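You operate a simulated robot arm through the tools that you are given. There is no shell and no other tool.

You are at the controls of a simulated robot arm. One attempt, no reset.

TASK
Move the blue bottle aside, dust the patch under it and put the bottle back.
Fine: use the yellow duster and put it back. Set down upright: blue bottle. What is to be rubbed or washed off counts as gone when no trace of it is left.

Only the result counts: the job must be done as asked and must still hold three seconds after the hand-in. Knocking over, shifting, dropping, spilling or breaking anything else fails it.

THE ROBOT
A 6-joint arm with a three-finger gripper, fixed in place. Base frame: the origin is on the floor under the middle of its stand, x ahead of it, y to its left, z up. Units: m, degrees, N and s.
It reaches about 1.213 m from its shoulder. Its first joint turns from -166.0 to 166.0 degrees. Payload 4.89 kg.
Tool frame: the origin (TCP) lies between the finger pads and is the grasp point; the fingertips stand 0.03 m ahead of it; z points along the fingers, y is the line along which they close. The gripper opens to 0.164 m; its body begins 0.125 m behind the TCP.
Orientation is told as [roll, pitch, yaw] about the base's x, y, z axes, in that order, counted from this pose: with the fingers straight down and closing along the base's y, the tool's x points along the base's -x, its y along +y and its z along -z.

THE INTERFACE
- The arm moves only by the tool jog_arm. Its argument "increments" is a list of rows, each an object (a shift or turn left out is 0, a gripper value left out holds the last) with "fingers": the opening, from 0 (shut) to 1 (fully open); "translation": the shift along the base's x, y, z in units of 30 mm (1.0 is 30 mm), a list of three; "delta_rot": the turn, a rotation vector about the base's x, y, z in units of 8 degrees (1.0 is 8 degrees), a list of three. In form: [{"fingers": fingers, "translation": [tx, ty, tz], "delta_rot": [rx, ry, rz]}, ...]. A call has 1 to 20 rows; each row shifts and turns the commanded pose from where the row before left it. A call with a number of a shift or a turn outside -1 to 1 is refused whole. Each row takes 0.2 s and may step no farther than 0.05 m and 8.6 degrees from the row before; otherwise, or with a gripper value out of range, the whole call is refused. Where a pose cannot be reached the arm comes as near as it can. A force on the tool above 40 N (or 10 N above the force at the start of the call, whichever is more), or a blocked arm, ends the call early, and 0.2 s more pass. Each finger travels about 0.108 m/s and halts on what it meets, pressing with about 43 N; the grip force reading is that of the motor and also rises with nothing between the fingers. The clock runs only during rows and for 0.2 s after the last one: add rows that do not move to give the fingers time. The reply holds the time, the measured pose of the TCP, the force on the tool along the base axes, the opening and the grip force, in the units named above and with some noise, with the torque about the TCP (base axes, N m) and any sound that the robot's microphone picked up.
- Cameras (640 x 400 px; columns grow to the right, rows downward): "scene" is fixed at [0.0502, -0.4985, 1.403]; the picture's right is [0.48, -0.88, 0.00], its down [-0.49, -0.27, -0.83] and it looks along [0.72, 0.40, -0.56] (base axes); focal length 366 px, centre (320, 200). "wrist" rides on the gripper at [0.076, -0.002, -0.152] in the tool frame; the picture's right is [0.02, 1.00, 0.00], its down [-0.88, 0.02, -0.47] and it looks along [-0.47, 0.01, 0.88] (tool axes); focal length 247 px, centre (320, 200). There is no depth. A picture from a camera that has moved, and an enlarged one, comes with that camera's place and axes in the base frame and with its lens.
- grab_frame(camera): a new picture of that camera. It takes no simulated time.
- lift_body(by): moves the trunk up (or, below 0, down) by that many m; the arm rides with it, the base frame stays. It gives what a move gives, with no picture.
- close_up(camera, box): a new picture of the part [left, top, right, bottom] of that camera's present view, enlarged. It takes no simulated time.
- close_job(): hands the job in; it is judged then, once.

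Nothing tells you positions but the pictures and the camera data. Unless the task says otherwise, let go and move clear before handing in.

The tools are called as name(argument=value, ...) on one line, values as JSON. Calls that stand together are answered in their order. jog_arm: Moves the arm, as the interface text tells. Its arguments: {"type":"object","properties":{"increments":{"type":"array"}},"required":["increments"]} The other tools are called the same way: lift_body (by) moves the trunk up or down; grab_frame (camera) takes a picture; close_up (camera, box) takes an enlarged picture of a part of a camera's view; close_job () hands the job in.

At the start:

```text
clock: 0.0
eef_pos: [0.5819, -0.2446, 1.1142]
ee_rot: [0.0, 0.0, 0.1]
ft_force: [0.1, 0.8, 0.5]
ft_torque: [0.01, -0.02, 0.01]
grip_width: 0.1643
grip_force: 0.0
trunk travel left (down, up): [-0.175, 0.215]
```

scene: 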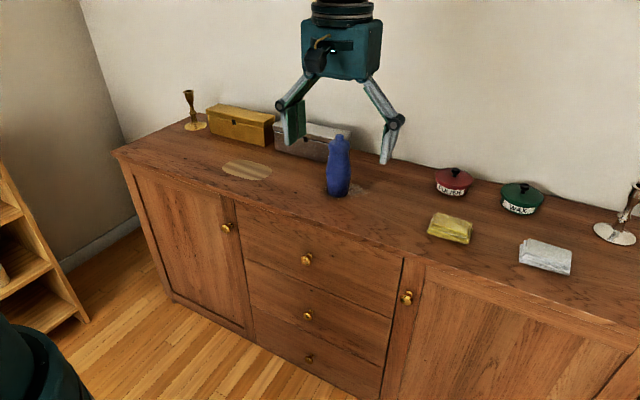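
wrist: 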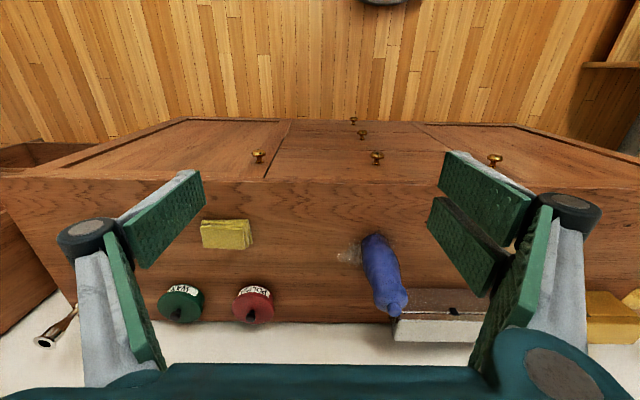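

The cabinet carries the blue bottle with a smudge beside or under it, plus a yellow and a white cloth, two tins, boxes and candlesticks. I'll look closer before planning any move.

close_up(camera="scene", box=[280, 110, 440, 210])

close_up(camera="wrist", box=[300, 200, 460, 300])

close_up(camera="scene", box=[400, 150, 640, 300])

close_up(camera="scene", box=[160, 70, 400, 220])

close_up(camera="wrist", box=[140, 190, 300, 340])

```text
4.00 times, centred on (360, 160) of scene
camera zoom: at [0.0502, -0.4985, 1.403], right [0.48, -0.88, 0.0], down [-0.49, -0.27, -0.83], along [0.72, 0.4, -0.56], focal length 1464 px, centre (160, 360)
```

zoom: 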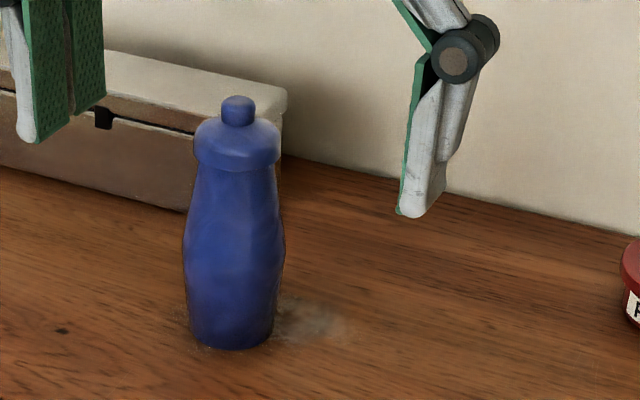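

```text
4.00 times, centred on (380, 250) of wrist
camera zoom: at [0.5058, -0.2457, 1.2663], right [-0.02, 1.0, 0.0], down [0.88, 0.02, 0.47], along [0.47, 0.01, -0.88], focal length 988 px, centre (80, 0)
```

zoom: 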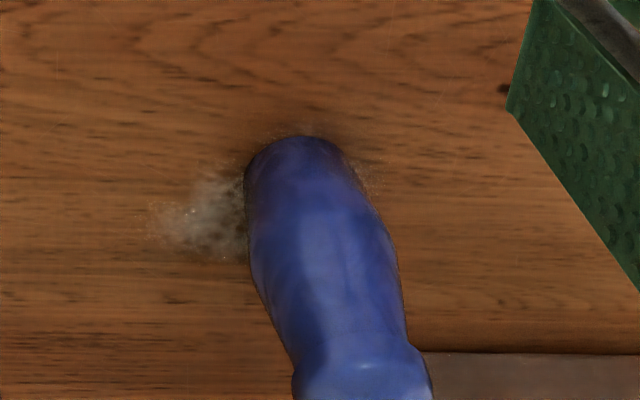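

```text
2.67 times, centred on (520, 225) of scene
camera zoom: at [0.0502, -0.4985, 1.403], right [0.48, -0.88, 0.0], down [-0.49, -0.27, -0.83], along [0.72, 0.4, -0.56], focal length 976 px, centre (-213, 133)
```

zoom: 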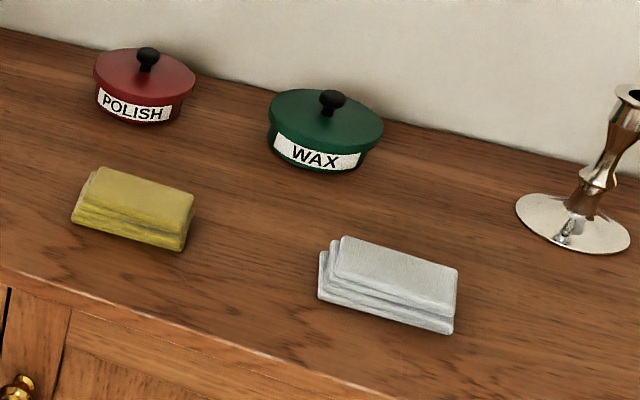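

```text
2.67 times, centred on (280, 145) of scene
camera zoom: at [0.0502, -0.4985, 1.403], right [0.48, -0.88, 0.0], down [-0.49, -0.27, -0.83], along [0.72, 0.4, -0.56], focal length 976 px, centre (427, 347)
```

zoom: 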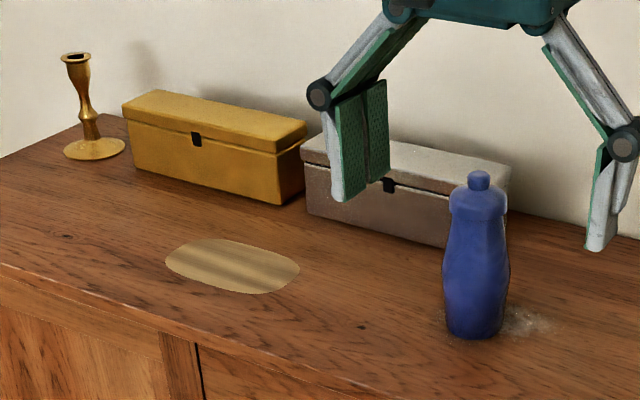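

```text
2.67 times, centred on (220, 265) of wrist
camera zoom: at [0.5058, -0.2457, 1.2663], right [-0.02, 1.0, 0.0], down [0.88, 0.02, 0.47], along [0.47, 0.01, -0.88], focal length 659 px, centre (587, 27)
```

zoom: 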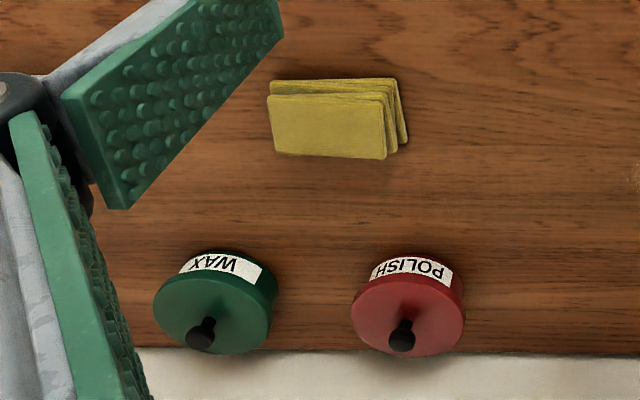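

The bottle appears to stand near (0.84, -0.12) with dust under and right of it, and the yellow duster is near (0.81, -0.44). I need tighter views to pin down sizes and the surface height.

close_up(camera="scene", box=[418, 202, 482, 252])

close_up(camera="wrist", box=[190, 205, 270, 255])

close_up(camera="scene", box=[310, 125, 390, 205])

close_up(camera="scene", box=[205, 145, 285, 195])

```text
8.00 times, centred on (450, 227) of scene
camera zoom: at [0.0502, -0.4985, 1.403], right [0.48, -0.88, 0.0], down [-0.49, -0.27, -0.83], along [0.72, 0.4, -0.56], focal length 2929 px, centre (-720, -16)
```

zoom: 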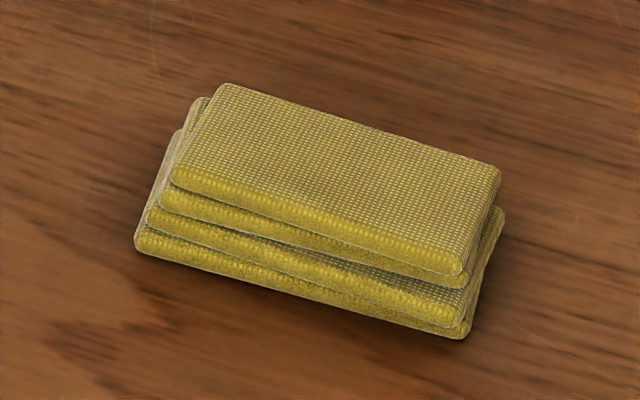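

```text
8.00 times, centred on (230, 230) of wrist
camera zoom: at [0.5058, -0.2457, 1.2663], right [-0.02, 1.0, 0.0], down [0.88, 0.02, 0.47], along [0.47, 0.01, -0.88], focal length 1976 px, centre (1040, -40)
```

zoom: 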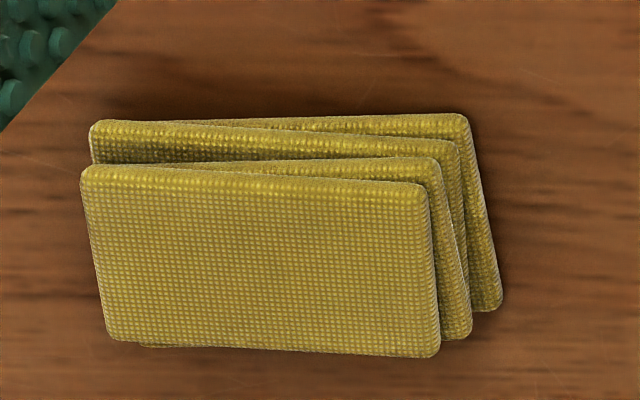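

```text
5.00 times, centred on (350, 165) of scene
camera zoom: at [0.0502, -0.4985, 1.403], right [0.48, -0.88, 0.0], down [-0.49, -0.27, -0.83], along [0.72, 0.4, -0.56], focal length 1831 px, centre (170, 375)
```

zoom: 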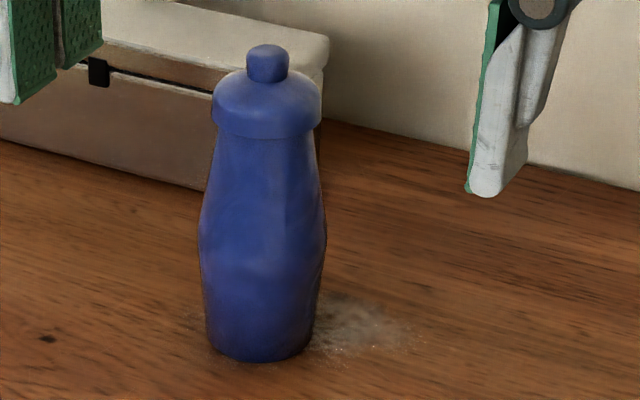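

```text
8.00 times, centred on (245, 170) of scene
camera zoom: at [0.0502, -0.4985, 1.403], right [0.48, -0.88, 0.0], down [-0.49, -0.27, -0.83], along [0.72, 0.4, -0.56], focal length 2929 px, centre (920, 440)
```

zoom: 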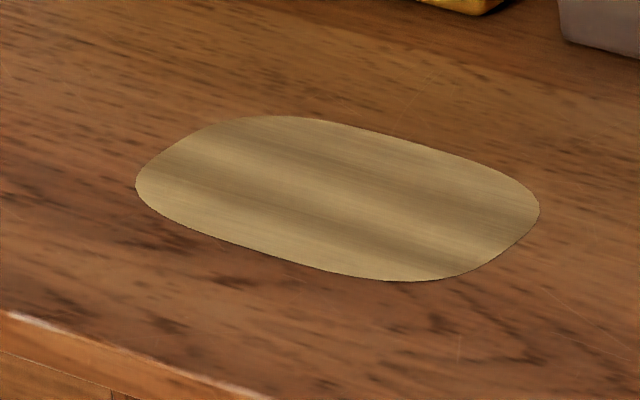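

Surface height works out at about z 0.837. The bottle is about 0.175 m tall and up to 0.07 m wide, and the duster is about 84 x 54 x 24 mm. First I move above the bottle, well clear, to check alignment.

jog_arm(increments=[{"fingers": 1, "translation": [0.872, 0.422, 0.12]}, {"translation": [0.872, 0.422, 0.12]}, {"translation": [0.872, 0.422, 0.12]}, {"translation": [0.872, 0.422, 0.12]}, {"translation": [0.872, 0.422, 0.12]}, {"translation": [0.872, 0.422, 0.12]}, {"translation": [0.872, 0.422, 0.12]}, {"translation": [0.872, 0.422, 0.12]}, {"translation": [0.872, 0.422, 0.12]}, {"translation": [0.872, 0.422, 0.12]}, {}, {}])

grab_frame(camera="scene")

grab_frame(camera="wrist")

```text
clock: 2.6
eef_pos: [0.8434, -0.1166, 1.1514]
ee_rot: [0.0, 0.0, 0.1]
ft_force: [-0.5, -0.4, 0.3]
ft_torque: [-0.03, 0.06, 0.02]
grip_width: 0.1639
grip_force: 0.0
trunk travel left (down, up): [-0.175, 0.215]
```

```text
taken
```

scene: 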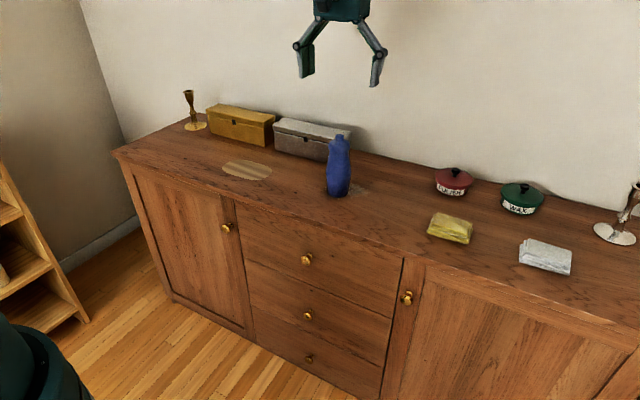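

```text
taken
camera wrist: at [0.7683, -0.1174, 1.3031], right [-0.02, 1.0, 0.0], down [0.88, 0.02, 0.47], along [0.47, 0.01, -0.88], focal length 247 px, centre (320, 200)
```

wrist: 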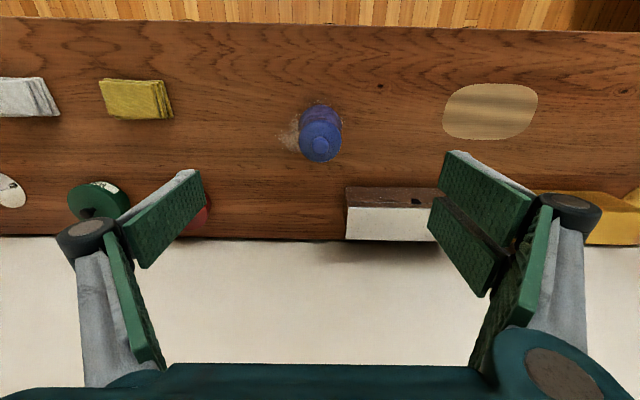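

The arm is over the bottle with everything undisturbed. I'll zoom on the bottle from above to refine its axis before descending.

close_up(camera="wrist", box=[280, 95, 360, 175])

close_up(camera="wrist", box=[60, 50, 220, 150])

```text
5.00 times, centred on (320, 135) of wrist
camera zoom: at [0.7683, -0.1174, 1.3031], right [-0.02, 1.0, 0.0], down [0.88, 0.02, 0.47], along [0.47, 0.01, -0.88], focal length 1235 px, centre (320, 525)
```

zoom: 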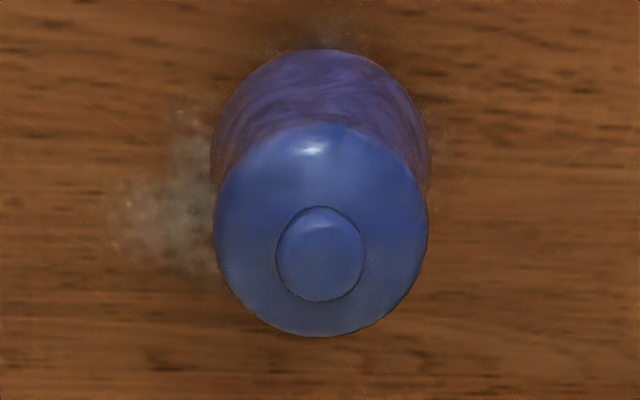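

```text
4.00 times, centred on (140, 100) of wrist
camera zoom: at [0.7683, -0.1174, 1.3031], right [-0.02, 1.0, 0.0], down [0.88, 0.02, 0.47], along [0.47, 0.01, -0.88], focal length 988 px, centre (1040, 600)
```

zoom: 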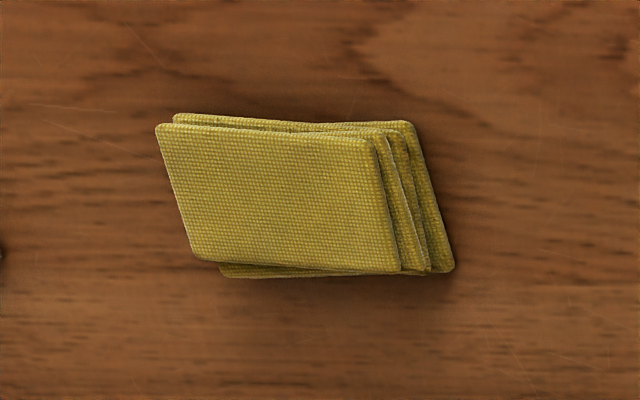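

From above, the bottle axis reads about (0.851, -0.116), slightly farther out than my first estimate. I'll shift onto that axis and lower with the fingers wide open, stopping short to check centring.

jog_arm(increments=[{"fingers": 1, "translation": [0.28, 0.03, 0]}, {"translation": [0, 0, -0.9]}, {"translation": [0, 0, -0.9]}, {"translation": [0, 0, -0.9]}, {"translation": [0, 0, -0.9]}, {"translation": [0, 0, -0.9]}, {"translation": [0, 0, -0.9]}, {"translation": [0, 0, -0.9]}, {}, {}])

grab_frame(camera="wrist")

grab_frame(camera="scene")

```text
clock: 4.8
eef_pos: [0.8529, -0.1155, 0.9637]
ee_rot: [0.1, 0.0, 0.0]
ft_force: [0.6, -0.8, 0.5]
ft_torque: [0.04, 0.05, 0.02]
grip_width: 0.1639
grip_force: 0.1
trunk travel left (down, up): [-0.175, 0.215]
```

```text
taken
camera wrist: at [0.7775, -0.1174, 1.1141], right [-0.02, 1.0, 0.0], down [0.88, 0.02, 0.47], along [0.47, 0.01, -0.88], focal length 247 px, centre (320, 200)
```

wrist: 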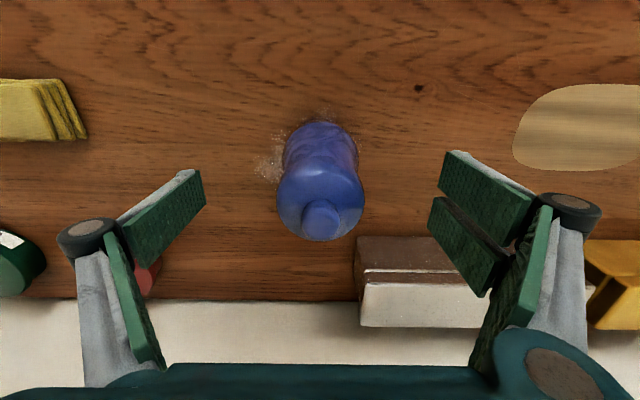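

```text
taken
```

scene: 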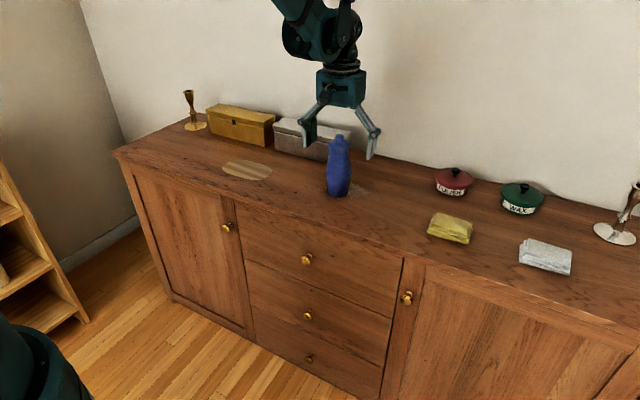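

The fingers straddle the bottle symmetrically and nothing is touched. I'll zoom in to check the fore-aft centring against the cap.

close_up(camera="wrist", box=[240, 100, 400, 260])

close_up(camera="scene", box=[280, 110, 408, 210])

```text
2.50 times, centred on (320, 180) of wrist
camera zoom: at [0.7775, -0.1174, 1.1141], right [-0.02, 1.0, 0.0], down [0.88, 0.02, 0.47], along [0.47, 0.01, -0.88], focal length 617 px, centre (320, 250)
```

zoom: 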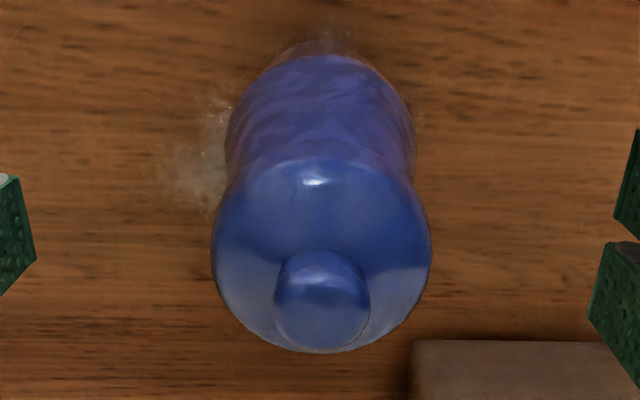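

```text
4.00 times, centred on (344, 160) of scene
camera zoom: at [0.0502, -0.4985, 1.403], right [0.48, -0.88, 0.0], down [-0.49, -0.27, -0.83], along [0.72, 0.4, -0.56], focal length 1464 px, centre (224, 360)
```

zoom: 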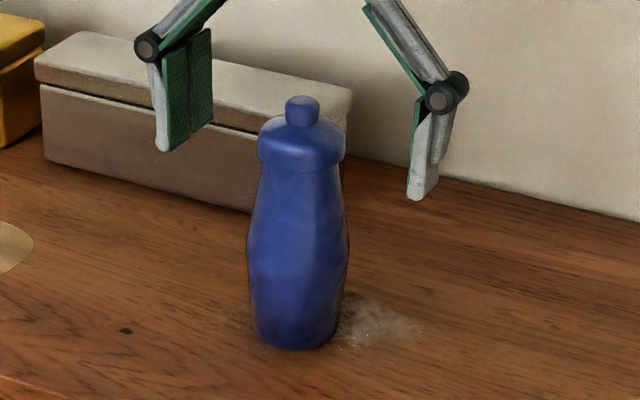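

Alignment with the bottle axis looks good to within a couple of millimetres. I'll lower to the body of the bottle and partly close the fingers to check for even gaps on both sides.

jog_arm(increments=[{"fingers": 1, "translation": [0, 0, -0.62]}, {"translation": [0, 0, -0.62]}, {"translation": [0, 0, -0.62]}, {}, {"fingers": 0.52}, {}, {}])

grab_frame(camera="wrist")

close_up(camera="scene", box=[280, 110, 408, 210])

```text
clock: 6.4
eef_pos: [0.8523, -0.1176, 0.9056]
ee_rot: [-0.1, 0.0, 0.0]
ft_force: [0.1, -0.1, -1.1]
ft_torque: [-0.01, 0.0, -0.02]
grip_width: 0.0855
grip_force: 0.1
trunk travel left (down, up): [-0.175, 0.215]
```

```text
taken
camera wrist: at [0.7772, -0.1185, 1.0579], right [-0.02, 1.0, 0.0], down [0.88, 0.02, 0.47], along [0.47, 0.01, -0.88], focal length 247 px, centre (320, 200)
```

wrist: 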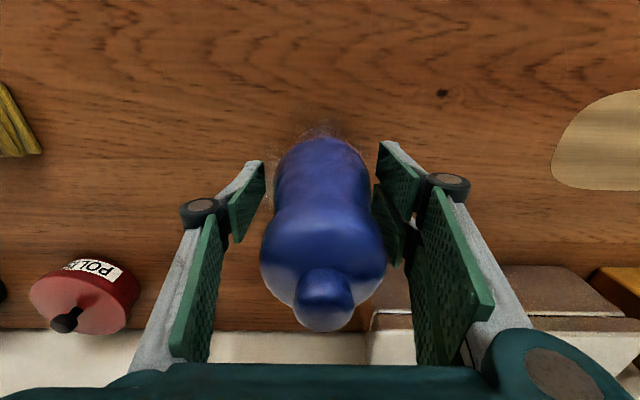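

```text
4.00 times, centred on (344, 160) of scene
camera zoom: at [0.0502, -0.4985, 1.403], right [0.48, -0.88, 0.0], down [-0.49, -0.27, -0.83], along [0.72, 0.4, -0.56], focal length 1464 px, centre (224, 360)
```

zoom: 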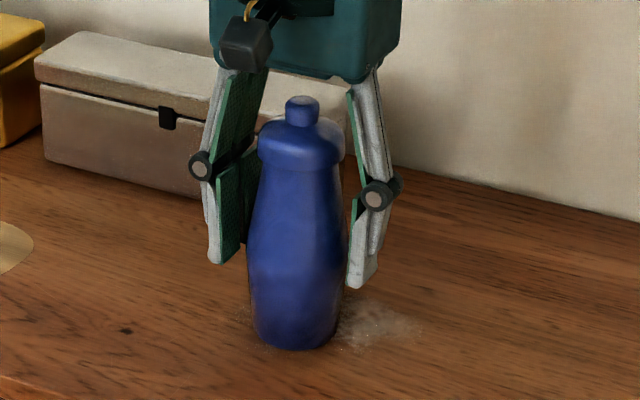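

The fingers sit evenly either side of the bottle body. Now I close on it and let the grip settle before lifting.

jog_arm(increments=[{"fingers": 0.46}, {"fingers": 0.42}, {"fingers": 0.3}, {"fingers": 0.2}, {}, {}])

grab_frame(camera="wrist")

close_up(camera="scene", box=[280, 110, 408, 210])

```text
clock: 7.8
eef_pos: [0.8535, -0.1167, 0.9066]
ee_rot: [0.0, 0.0, 0.0]
ft_force: [0.8, 0.6, 2.6]
ft_torque: [-0.07, -0.07, -0.02]
grip_width: 0.071
grip_force: 42.6
trunk travel left (down, up): [-0.175, 0.215]
```

```text
taken
camera wrist: at [0.7771, -0.1184, 1.058], right [-0.02, 1.0, 0.0], down [0.88, 0.02, 0.47], along [0.47, 0.01, -0.88], focal length 247 px, centre (320, 200)
```

wrist: 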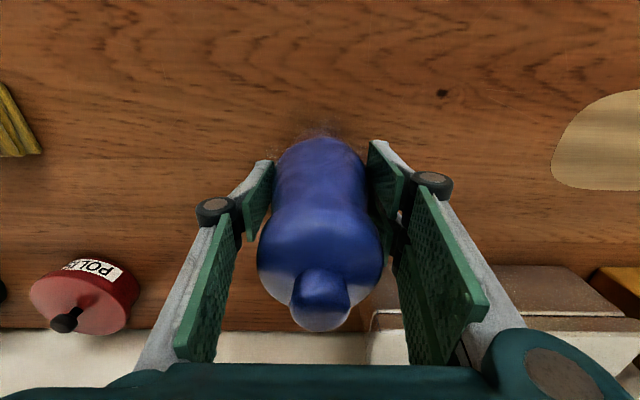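

```text
4.00 times, centred on (344, 160) of scene
camera zoom: at [0.0502, -0.4985, 1.403], right [0.48, -0.88, 0.0], down [-0.49, -0.27, -0.83], along [0.72, 0.4, -0.56], focal length 1464 px, centre (224, 360)
```

zoom: 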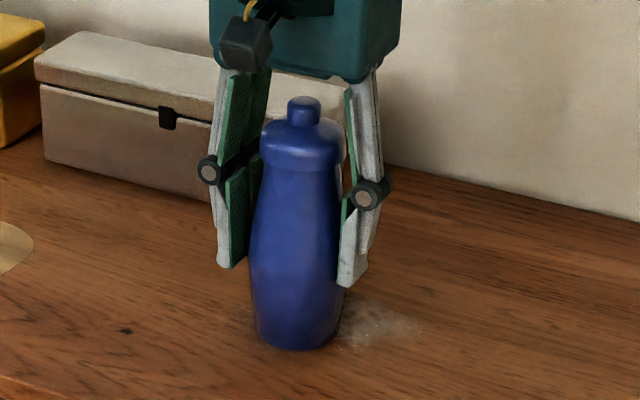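

The bottle is gripped at 71 mm width and 43 N, still upright in place. I lift it straight up and check what the patch underneath looks like.

jog_arm(increments=[{"translation": [0, 0, 0.3]}, {"translation": [0, 0, 0.6]}, {"translation": [0, 0, 0.8]}, {"translation": [0, 0, 0.8]}, {}])

grab_frame(camera="scene")

close_up(camera="scene", box=[280, 110, 408, 210])

```text
clock: 9.0
eef_pos: [0.8519, -0.1151, 0.9807]
ee_rot: [0.0, 0.0, 0.1]
ft_force: [-0.6, 0.3, -3.7]
ft_torque: [0.0, -0.03, 0.01]
grip_width: 0.0711
grip_force: 43.0
trunk travel left (down, up): [-0.175, 0.215]
```

```text
taken
```

scene: 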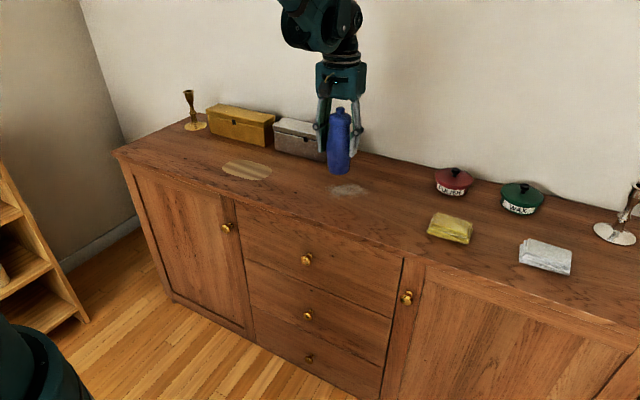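

```text
4.00 times, centred on (344, 160) of scene
camera zoom: at [0.0502, -0.4985, 1.403], right [0.48, -0.88, 0.0], down [-0.49, -0.27, -0.83], along [0.72, 0.4, -0.56], focal length 1464 px, centre (224, 360)
```

zoom: 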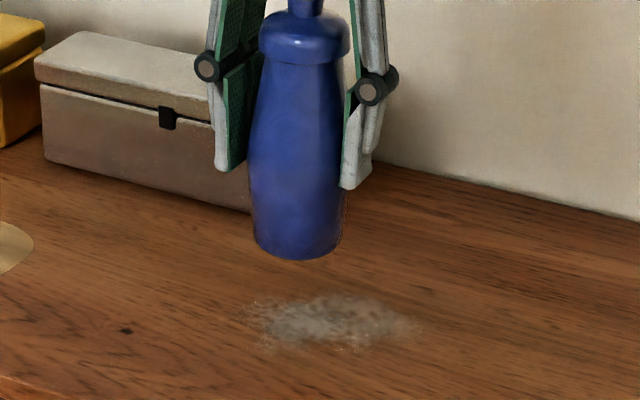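

The dust patch is now fully exposed, centred roughly at (0.87, -0.135) and about 12 cm by 8 cm. I carry the bottle to a clear spot near the front-left, short of the pale oval, and lower it to the same height.

jog_arm(increments=[{"translation": [-0.2, 0.3, 0]}, {"translation": [-0.47, 0.75, 0]}, {"translation": [-0.47, 0.75, 0]}, {"translation": [-0.47, 0.75, 0]}, {"translation": [-0.47, 0.75, 0]}, {"translation": [-0.47, 0.75, 0]}, {"translation": [-0.47, 0.75, 0]}, {"translation": [-0.31, 0.5, 0]}, {}, {"translation": [0, 0, -0.6]}, {"translation": [0, 0, -0.6]}, {"translation": [0, 0, -0.5]}, {"translation": [0, 0, -0.4]}, {}])

grab_frame(camera="scene")

close_up(camera="scene", box=[220, 110, 380, 210])

```text
clock: 12.0
eef_pos: [0.7506, 0.0417, 0.9188]
ee_rot: [0.1, 0.1, 0.0]
ft_force: [0.2, 0.1, -4.2]
ft_torque: [0.04, 0.03, -0.01]
grip_width: 0.0709
grip_force: 43.2
trunk travel left (down, up): [-0.175, 0.215]
```

```text
taken
```

scene: 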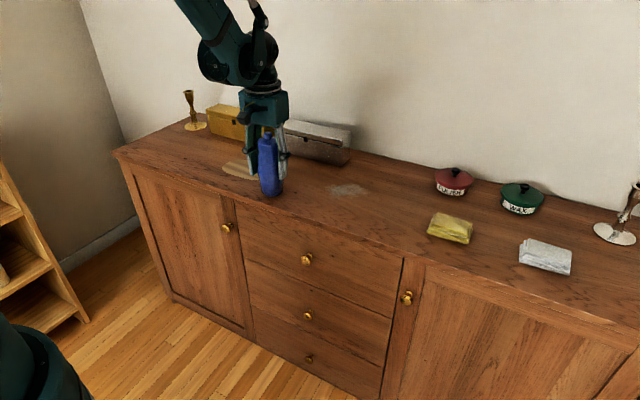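

```text
4.00 times, centred on (300, 160) of scene
camera zoom: at [0.0502, -0.4985, 1.403], right [0.48, -0.88, 0.0], down [-0.49, -0.27, -0.83], along [0.72, 0.4, -0.56], focal length 1464 px, centre (400, 360)
```

zoom: 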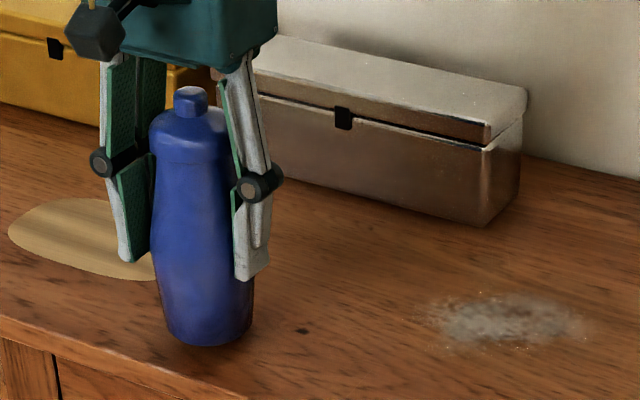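

The bottle hangs about 12 mm above a clear spot, with space on all sides. I lower it gently the remaining distance and check the force for contact before letting go.

jog_arm(increments=[{"translation": [0, 0, -0.15]}, {"translation": [0, 0, -0.12]}, {"translation": [0, 0, -0.08]}, {"translation": [0, 0, -0.04]}, {}])

close_up(camera="scene", box=[220, 110, 380, 210])

```text
clock: 13.2
eef_pos: [0.7514, 0.0426, 0.9048]
ee_rot: [0.0, 0.1, 0.0]
ft_force: [-0.8, 0.1, -2.2]
ft_torque: [-0.08, 0.05, -0.01]
grip_width: 0.071
grip_force: 43.2
trunk travel left (down, up): [-0.175, 0.215]
```

```text
4.00 times, centred on (300, 160) of scene
camera zoom: at [0.0502, -0.4985, 1.403], right [0.48, -0.88, 0.0], down [-0.49, -0.27, -0.83], along [0.72, 0.4, -0.56], focal length 1464 px, centre (400, 360)
```

zoom: 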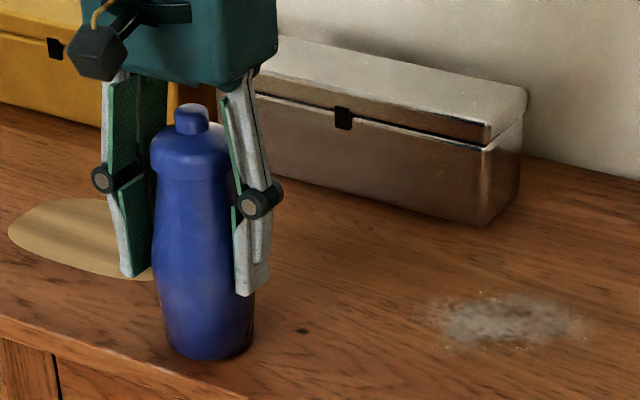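

Force has dropped from about 4 N to 2 N, so the base is just touching. One more half-millimetre, then a slow release.

jog_arm(increments=[{"translation": [0, 0, -0.02]}, {}])

```text
clock: 13.8
eef_pos: [0.7508, 0.0441, 0.9053]
ee_rot: [0.0, -0.2, 0.0]
ft_force: [4.4, 4.7, 15.6]
ft_torque: [0.08, -0.21, 0.01]
grip_width: 0.071
grip_force: 43.3
trunk travel left (down, up): [-0.175, 0.215]
```

The bottle is firmly on the surface with slight overpressure. I ease up a touch and open the fingers gradually.

jog_arm(increments=[{"translation": [0, 0, 0.012]}, {}, {"fingers": 0.44}, {"fingers": 0.48}, {"fingers": 0.55}, {"fingers": 0.65}, {"fingers": 0.8}, {"fingers": 0.9}, {}])

close_up(camera="scene", box=[220, 110, 380, 210])

grab_frame(camera="wrist")

```text
clock: 15.8
eef_pos: [0.7498, 0.0418, 0.9053]
ee_rot: [0.0, 0.0, 0.0]
ft_force: [0.1, -0.6, -0.2]
ft_torque: [-0.02, -0.04, 0.02]
grip_width: 0.1476
grip_force: 0.2
trunk travel left (down, up): [-0.175, 0.215]
```

```text
4.00 times, centred on (300, 160) of scene
camera zoom: at [0.0502, -0.4985, 1.403], right [0.48, -0.88, 0.0], down [-0.49, -0.27, -0.83], along [0.72, 0.4, -0.56], focal length 1464 px, centre (400, 360)
```

zoom: 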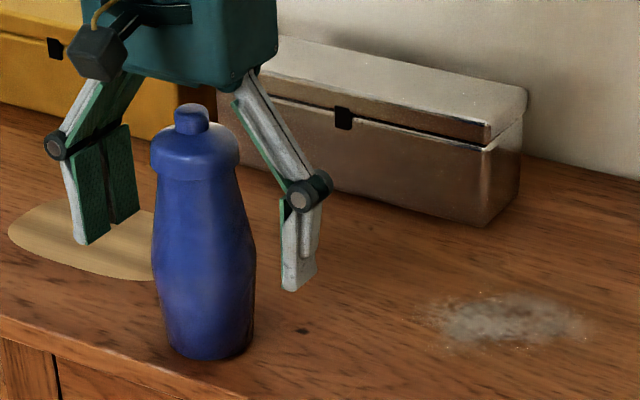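

```text
taken
camera wrist: at [0.6756, 0.0412, 1.0575], right [-0.02, 1.0, 0.0], down [0.88, 0.02, 0.47], along [0.47, 0.01, -0.88], focal length 247 px, centre (320, 200)
```

wrist: 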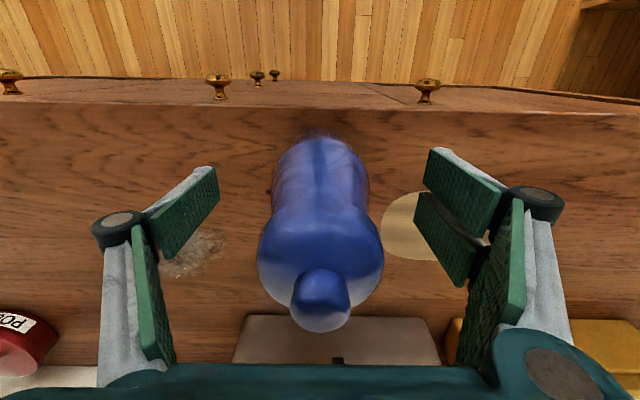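

The bottle stands upright on its own at the side spot. I raise clear of it, then travel over to the yellow duster for a top view.

jog_arm(increments=[{"fingers": 1, "translation": [0, 0, 0.5]}, {"translation": [0, 0, 1]}, {"translation": [0, 0, 1]}, {"translation": [0, 0, 1]}, {"translation": [0, 0, 1]}, {"translation": [0, 0, 1]}, {"translation": [0, 0, 1]}, {}])

jog_arm(increments=[{"translation": [0.124, -0.935, 0]}, {"translation": [0.124, -0.935, 0]}, {"translation": [0.124, -0.935, 0]}, {"translation": [0.124, -0.935, 0]}, {"translation": [0.124, -0.935, 0]}, {"translation": [0.124, -0.935, 0]}, {"translation": [0.124, -0.935, 0]}, {"translation": [0.124, -0.935, 0]}, {"translation": [0.124, -0.935, 0]}, {"translation": [0.124, -0.935, 0]}, {"translation": [0.124, -0.935, 0]}, {"translation": [0.124, -0.935, 0]}, {"translation": [0.124, -0.935, 0]}, {"translation": [0.124, -0.935, 0]}, {"translation": [0.124, -0.935, 0]}, {"translation": [0.124, -0.935, 0]}, {"translation": [0.124, -0.935, 0]}, {}, {}])

grab_frame(camera="wrist")

grab_frame(camera="scene")

```text
clock: 17.6
eef_pos: [0.7514, 0.0432, 1.1014]
ee_rot: [0.0, 0.0, 0.1]
ft_force: [-0.6, 0.3, 0.5]
ft_torque: [-0.02, -0.04, -0.02]
grip_width: 0.164
grip_force: 0.0
trunk travel left (down, up): [-0.175, 0.215]
```

```text
clock: 21.6
eef_pos: [0.8165, -0.4346, 1.0977]
ee_rot: [0.0, 0.1, 0.0]
ft_force: [-0.2, -1.5, -0.3]
ft_torque: [0.04, 0.03, 0.01]
grip_width: 0.1641
grip_force: 0.1
trunk travel left (down, up): [-0.175, 0.215]
```

```text
taken
camera wrist: at [0.741, -0.4369, 1.2506], right [-0.02, 1.0, 0.0], down [0.88, 0.02, 0.47], along [0.47, 0.01, -0.88], focal length 247 px, centre (320, 200)
```

wrist: 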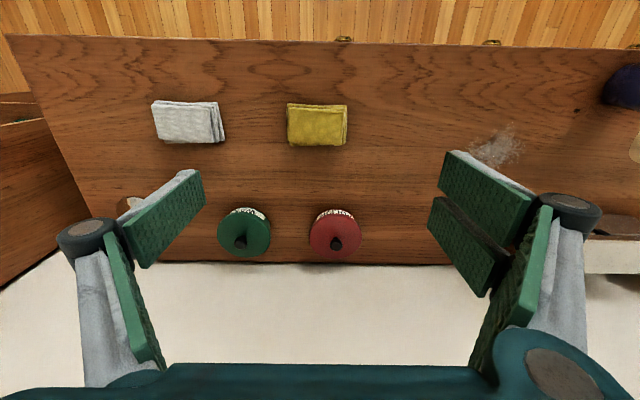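

```text
taken
```

scene: 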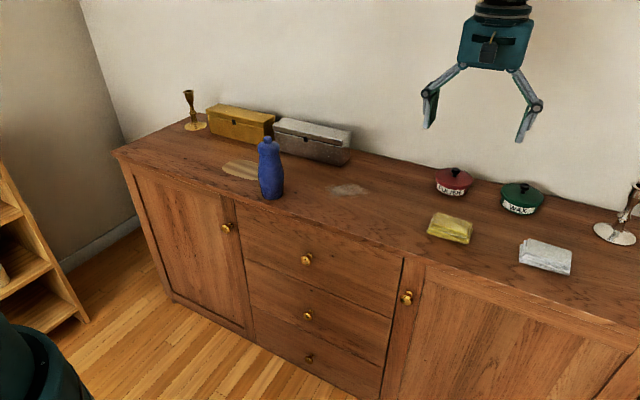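

The bottle is standing well and I'm above the duster. I'll zoom to get the duster's exact centre and rotation.

close_up(camera="wrist", box=[278, 95, 358, 155])

close_up(camera="wrist", box=[450, 110, 550, 180])

```text
6.67 times, centred on (318, 125) of wrist
camera zoom: at [0.741, -0.4369, 1.2506], right [-0.02, 1.0, 0.0], down [0.88, 0.02, 0.47], along [0.47, 0.01, -0.88], focal length 1646 px, centre (333, 700)
```

zoom: 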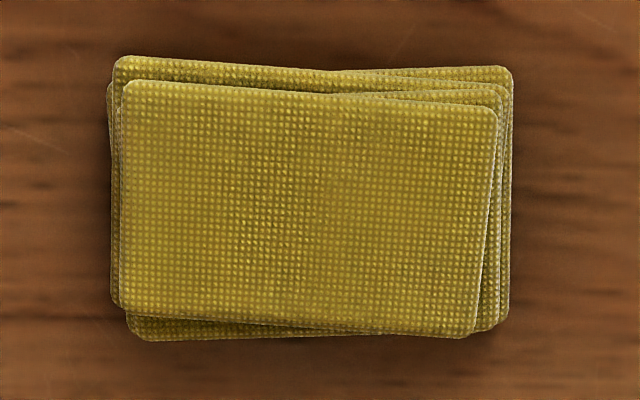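

```text
5.71 times, centred on (500, 145) of wrist
camera zoom: at [0.741, -0.4369, 1.2506], right [-0.02, 1.0, 0.0], down [0.88, 0.02, 0.47], along [0.47, 0.01, -0.88], focal length 1411 px, centre (-709, 514)
```

zoom: 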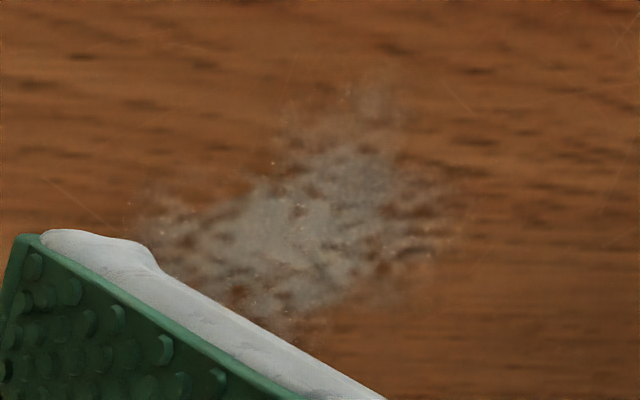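

The duster's centre is near (0.822, -0.441), its long side along y and about 9 to 10 cm over all layers. I'll centre over it, pre-close to about 115 mm (the tips advance as they close), and descend to just above it for a check.

jog_arm(increments=[{"fingers": 0.7, "translation": [0.227, -0.2, 0]}, {"translation": [0, 0, -1]}, {"translation": [0, 0, -1]}, {"translation": [0, 0, -1]}, {"translation": [0, 0, -1]}, {"translation": [0, 0, -1]}, {"translation": [0, 0, -1]}, {}, {}])

grab_frame(camera="wrist")

close_up(camera="scene", box=[380, 150, 540, 250])

```text
clock: 23.6
eef_pos: [0.8237, -0.442, 0.9206]
ee_rot: [0.0, 0.0, 0.0]
ft_force: [0.2, 0.2, -0.5]
ft_torque: [0.03, 0.02, 0.02]
grip_width: 0.1147
grip_force: 0.0
trunk travel left (down, up): [-0.175, 0.215]
```

```text
taken
camera wrist: at [0.7481, -0.4429, 1.0725], right [-0.02, 1.0, 0.0], down [0.88, 0.02, 0.47], along [0.47, 0.01, -0.88], focal length 247 px, centre (320, 200)
```

wrist: 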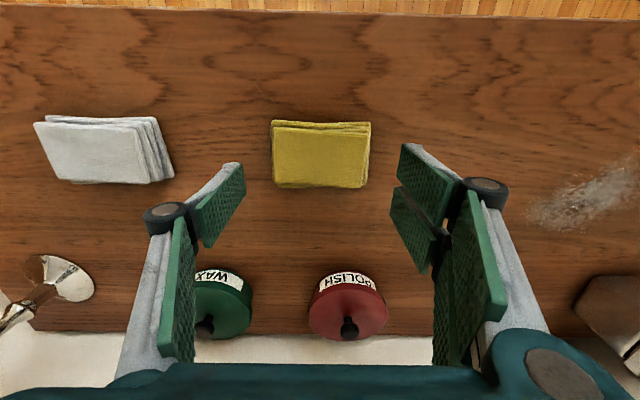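

```text
4.00 times, centred on (460, 200) of scene
camera zoom: at [0.0502, -0.4985, 1.403], right [0.48, -0.88, 0.0], down [-0.49, -0.27, -0.83], along [0.72, 0.4, -0.56], focal length 1464 px, centre (-240, 200)
```

zoom: 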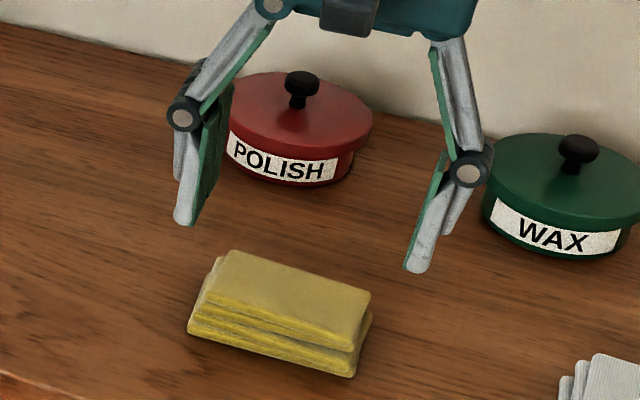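

The duster is centred between the fingers; a 3 mm fore-aft correction suffices. I descend around it in two stages, then feel for the surface in small steps.

jog_arm(increments=[{"fingers": 0.7, "translation": [-0.1, 0.02, -0.5]}, {"translation": [0, 0, -0.5]}, {"translation": [0, 0, -0.5]}, {}, {}])

grab_frame(camera="wrist")

close_up(camera="scene", box=[410, 190, 490, 250])

```text
clock: 24.8
eef_pos: [0.8191, -0.4405, 0.8751]
ee_rot: [0.0, 0.1, 0.0]
ft_force: [0.2, 0.0, -0.9]
ft_torque: [0.0, 0.04, -0.02]
grip_width: 0.1148
grip_force: 0.0
trunk travel left (down, up): [-0.175, 0.215]
```

```text
taken
camera wrist: at [0.7432, -0.4421, 1.0272], right [-0.02, 1.0, 0.0], down [0.88, 0.02, 0.47], along [0.47, 0.01, -0.88], focal length 247 px, centre (320, 200)
```

wrist: 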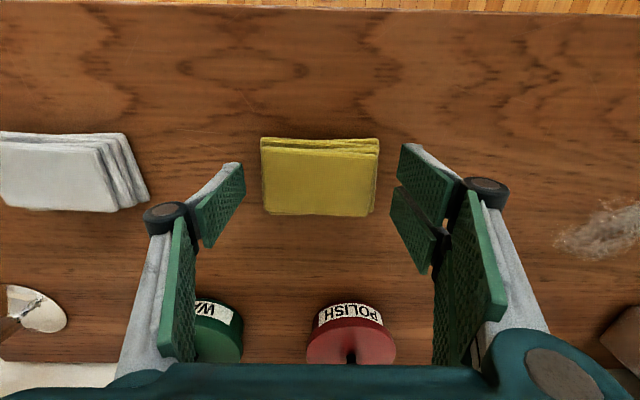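

```text
6.67 times, centred on (450, 220) of scene
camera zoom: at [0.0502, -0.4985, 1.403], right [0.48, -0.88, 0.0], down [-0.49, -0.27, -0.83], along [0.72, 0.4, -0.56], focal length 2441 px, centre (-547, 67)
```

zoom: 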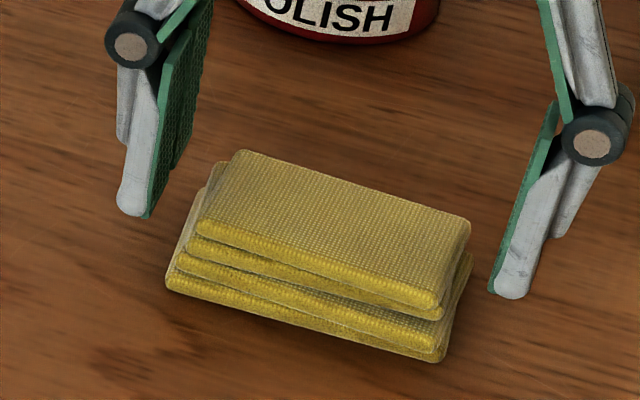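

The fingers straddle the duster evenly with tips still a couple of centimetres above the surface. I continue down carefully in small steps, watching force.

jog_arm(increments=[{"translation": [0, 0, -0.2]}, {"translation": [0, 0, -0.2]}, {"translation": [0, 0, -0.1]}, {}])

close_up(camera="scene", box=[410, 190, 490, 250])

close_up(camera="wrist", box=[220, 120, 420, 245])

```text
clock: 25.8
eef_pos: [0.8192, -0.4405, 0.8601]
ee_rot: [0.1, 0.0, 0.0]
ft_force: [-1.0, 0.2, 0.5]
ft_torque: [0.0, -0.01, 0.02]
grip_width: 0.1146
grip_force: 0.1
trunk travel left (down, up): [-0.175, 0.215]
```

```text
6.67 times, centred on (450, 220) of scene
camera zoom: at [0.0502, -0.4985, 1.403], right [0.48, -0.88, 0.0], down [-0.49, -0.27, -0.83], along [0.72, 0.4, -0.56], focal length 2441 px, centre (-547, 67)
```

zoom: 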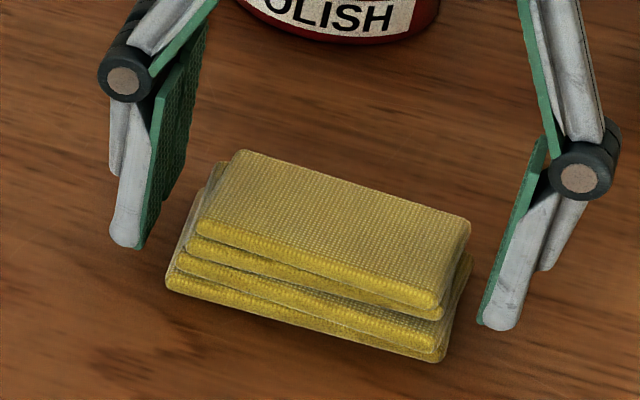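

```text
3.20 times, centred on (320, 182) of wrist
camera zoom: at [0.7433, -0.4417, 1.0125], right [-0.02, 1.0, 0.0], down [0.88, 0.02, 0.47], along [0.47, 0.01, -0.88], focal length 790 px, centre (320, 256)
```

zoom: 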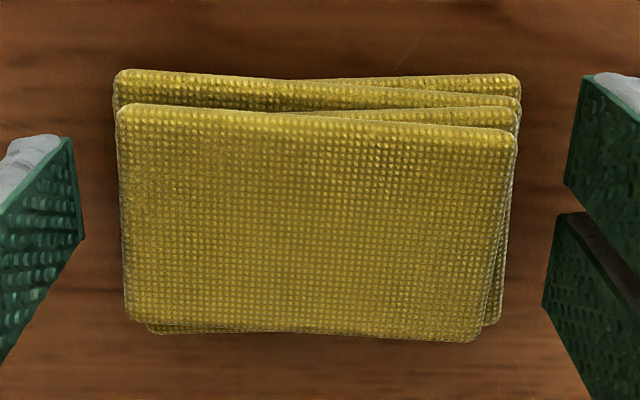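

Gaps are equal on both sides and the tips are still about 15 mm above the wood. Continuing down in small steps.

jog_arm(increments=[{"translation": [0, 0, -0.1]}, {"translation": [0, 0, -0.1]}, {"translation": [0, 0, -0.1]}, {}])

jog_arm(increments=[{"translation": [0, 0, -0.04]}, {}])

close_up(camera="scene", box=[410, 190, 490, 250])

```text
clock: 26.8
eef_pos: [0.8189, -0.4401, 0.8509]
ee_rot: [0.1, -0.1, 0.0]
ft_force: [-0.3, -0.3, -0.5]
ft_torque: [-0.02, 0.04, -0.03]
grip_width: 0.1147
grip_force: 0.1
trunk travel left (down, up): [-0.175, 0.215]
```

```text
clock: 27.4
eef_pos: [0.8193, -0.4399, 0.8486]
ee_rot: [0.1, 0.1, 0.1]
ft_force: [-0.3, -0.4, -0.4]
ft_torque: [-0.01, 0.01, 0.03]
grip_width: 0.1147
grip_force: 0.1
trunk travel left (down, up): [-0.175, 0.215]
```

```text
6.67 times, centred on (450, 220) of scene
camera zoom: at [0.0502, -0.4985, 1.403], right [0.48, -0.88, 0.0], down [-0.49, -0.27, -0.83], along [0.72, 0.4, -0.56], focal length 2441 px, centre (-547, 67)
```

zoom: 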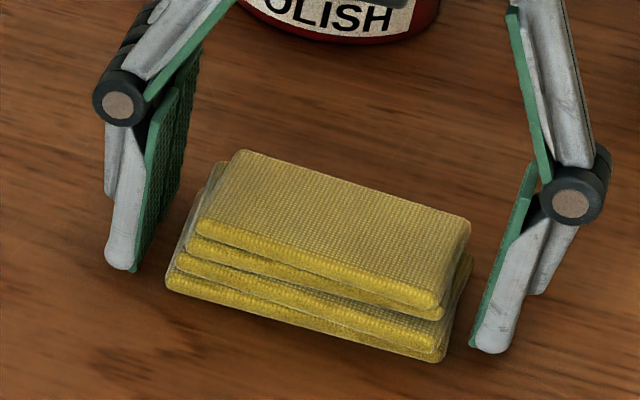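

The tips look about 4 to 5 mm above the wood. I'll probe a little lower to confirm surface height by touch.

jog_arm(increments=[{"translation": [0, 0, -0.05]}, {}])

jog_arm(increments=[{"translation": [0, 0, -0.04]}, {}])

jog_arm(increments=[{"translation": [0, 0, -0.03]}, {}])

```text
clock: 28.0
eef_pos: [0.82, -0.4411, 0.8481]
ee_rot: [-0.1, 0.0, 0.1]
ft_force: [-1.1, 0.5, 0.6]
ft_torque: [-0.02, 0.0, 0.0]
grip_width: 0.1146
grip_force: 0.2
trunk travel left (down, up): [-0.175, 0.215]
```

```text
clock: 28.6
eef_pos: [0.8189, -0.4404, 0.8481]
ee_rot: [0.1, -0.1, 0.0]
ft_force: [0.0, 0.0, 0.2]
ft_torque: [-0.01, 0.01, -0.02]
grip_width: 0.1147
grip_force: 0.0
trunk travel left (down, up): [-0.175, 0.215]
```

```text
clock: 29.2
eef_pos: [0.819, -0.4405, 0.8462]
ee_rot: [0.0, 0.0, 0.0]
ft_force: [-0.7, 0.2, 0.3]
ft_torque: [0.01, -0.02, 0.0]
grip_width: 0.1146
grip_force: 0.0
trunk travel left (down, up): [-0.175, 0.215]
```

Still no contact, so I continue probing in 1 mm steps.

jog_arm(increments=[{"translation": [0, 0, -0.03]}, {}])

jog_arm(increments=[{"translation": [0, 0, -0.03]}, {}])

close_up(camera="scene", box=[410, 190, 490, 250])

```text
clock: 29.8
eef_pos: [0.8185, -0.4414, 0.8462]
ee_rot: [0.0, 0.1, 0.0]
ft_force: [-0.3, -1.0, 0.0]
ft_torque: [0.01, 0.02, -0.07]
grip_width: 0.1149
grip_force: 0.1
trunk travel left (down, up): [-0.175, 0.215]
```

```text
clock: 30.4
eef_pos: [0.8193, -0.4411, 0.8437]
ee_rot: [0.0, 0.0, 0.0]
ft_force: [-0.8, -0.8, -0.3]
ft_torque: [0.0, 0.0, -0.02]
grip_width: 0.1148
grip_force: 0.1
trunk travel left (down, up): [-0.175, 0.215]
```

```text
6.67 times, centred on (450, 220) of scene
camera zoom: at [0.0502, -0.4985, 1.403], right [0.48, -0.88, 0.0], down [-0.49, -0.27, -0.83], along [0.72, 0.4, -0.56], focal length 2441 px, centre (-547, 67)
```

zoom: 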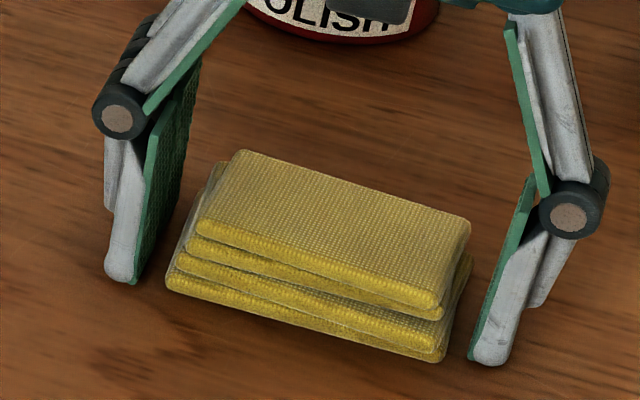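

Visually the tips look almost on the wood. A few more 1 mm probes should find contact.

jog_arm(increments=[{"translation": [0, 0, -0.03]}, {}])

jog_arm(increments=[{"translation": [0, 0, -0.03]}, {}])

jog_arm(increments=[{"translation": [0, 0, -0.03]}, {}])

```text
clock: 31.0
eef_pos: [0.819, -0.441, 0.8433]
ee_rot: [0.0, 0.0, 0.0]
ft_force: [0.0, 0.1, 0.2]
ft_torque: [-0.02, 0.02, 0.04]
grip_width: 0.1149
grip_force: 0.0
trunk travel left (down, up): [-0.175, 0.215]
```

```text
clock: 31.6
eef_pos: [0.818, -0.441, 0.8424]
ee_rot: [0.1, 0.1, 0.0]
ft_force: [0.6, -0.5, -0.1]
ft_torque: [0.0, -0.01, 0.01]
grip_width: 0.1145
grip_force: 0.1
trunk travel left (down, up): [-0.175, 0.215]
```

```text
clock: 32.2
eef_pos: [0.8181, -0.4412, 0.8422]
ee_rot: [0.0, 0.0, 0.0]
ft_force: [0.8, -1.3, 8.7]
ft_torque: [0.17, 0.04, -0.05]
grip_width: 0.1151
grip_force: 0.3
trunk travel left (down, up): [-0.175, 0.215]
```

Contact found: tips touch the wood at TCP z about 0.842. I raise about 8 mm and then close slowly on the duster's ends.

jog_arm(increments=[{"translation": [0, 0, 0.26]}, {}, {"fingers": 0.65}, {"fingers": 0.62}, {}])

jog_arm(increments=[{"fingers": 0.59}, {"fingers": 0.56}, {"fingers": 0.53}, {}])

close_up(camera="scene", box=[410, 190, 490, 250])

close_up(camera="wrist", box=[220, 120, 420, 245])

```text
clock: 33.4
eef_pos: [0.8189, -0.4397, 0.8505]
ee_rot: [0.0, 0.0, 0.0]
ft_force: [1.0, -0.3, -0.3]
ft_torque: [0.01, -0.02, 0.0]
grip_width: 0.1017
grip_force: 0.0
trunk travel left (down, up): [-0.175, 0.215]
```

```text
clock: 34.4
eef_pos: [0.8178, -0.4407, 0.8505]
ee_rot: [0.1, 0.0, 0.0]
ft_force: [0.2, 0.7, 4.3]
ft_torque: [0.09, -0.01, 0.02]
grip_width: 0.0968
grip_force: 43.0
trunk travel left (down, up): [-0.175, 0.215]
```

```text
6.67 times, centred on (450, 220) of scene
camera zoom: at [0.0502, -0.4985, 1.403], right [0.48, -0.88, 0.0], down [-0.49, -0.27, -0.83], along [0.72, 0.4, -0.56], focal length 2441 px, centre (-547, 67)
```

zoom: 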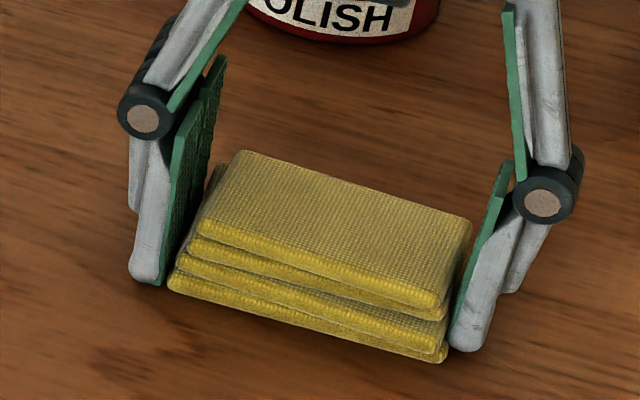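

```text
3.20 times, centred on (320, 182) of wrist
camera zoom: at [0.743, -0.4421, 1.0026], right [-0.02, 1.0, 0.0], down [0.88, 0.02, 0.47], along [0.47, 0.01, -0.88], focal length 790 px, centre (320, 256)
```

zoom: 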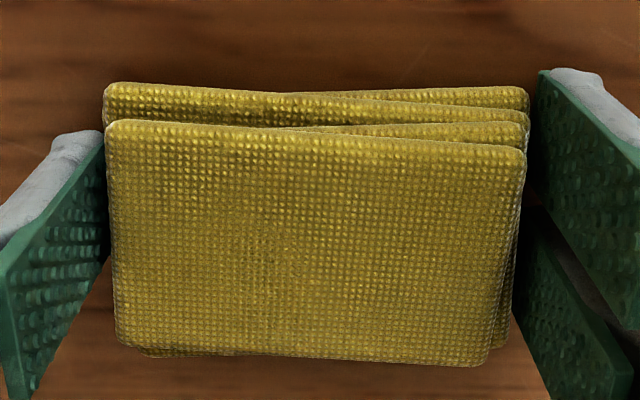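

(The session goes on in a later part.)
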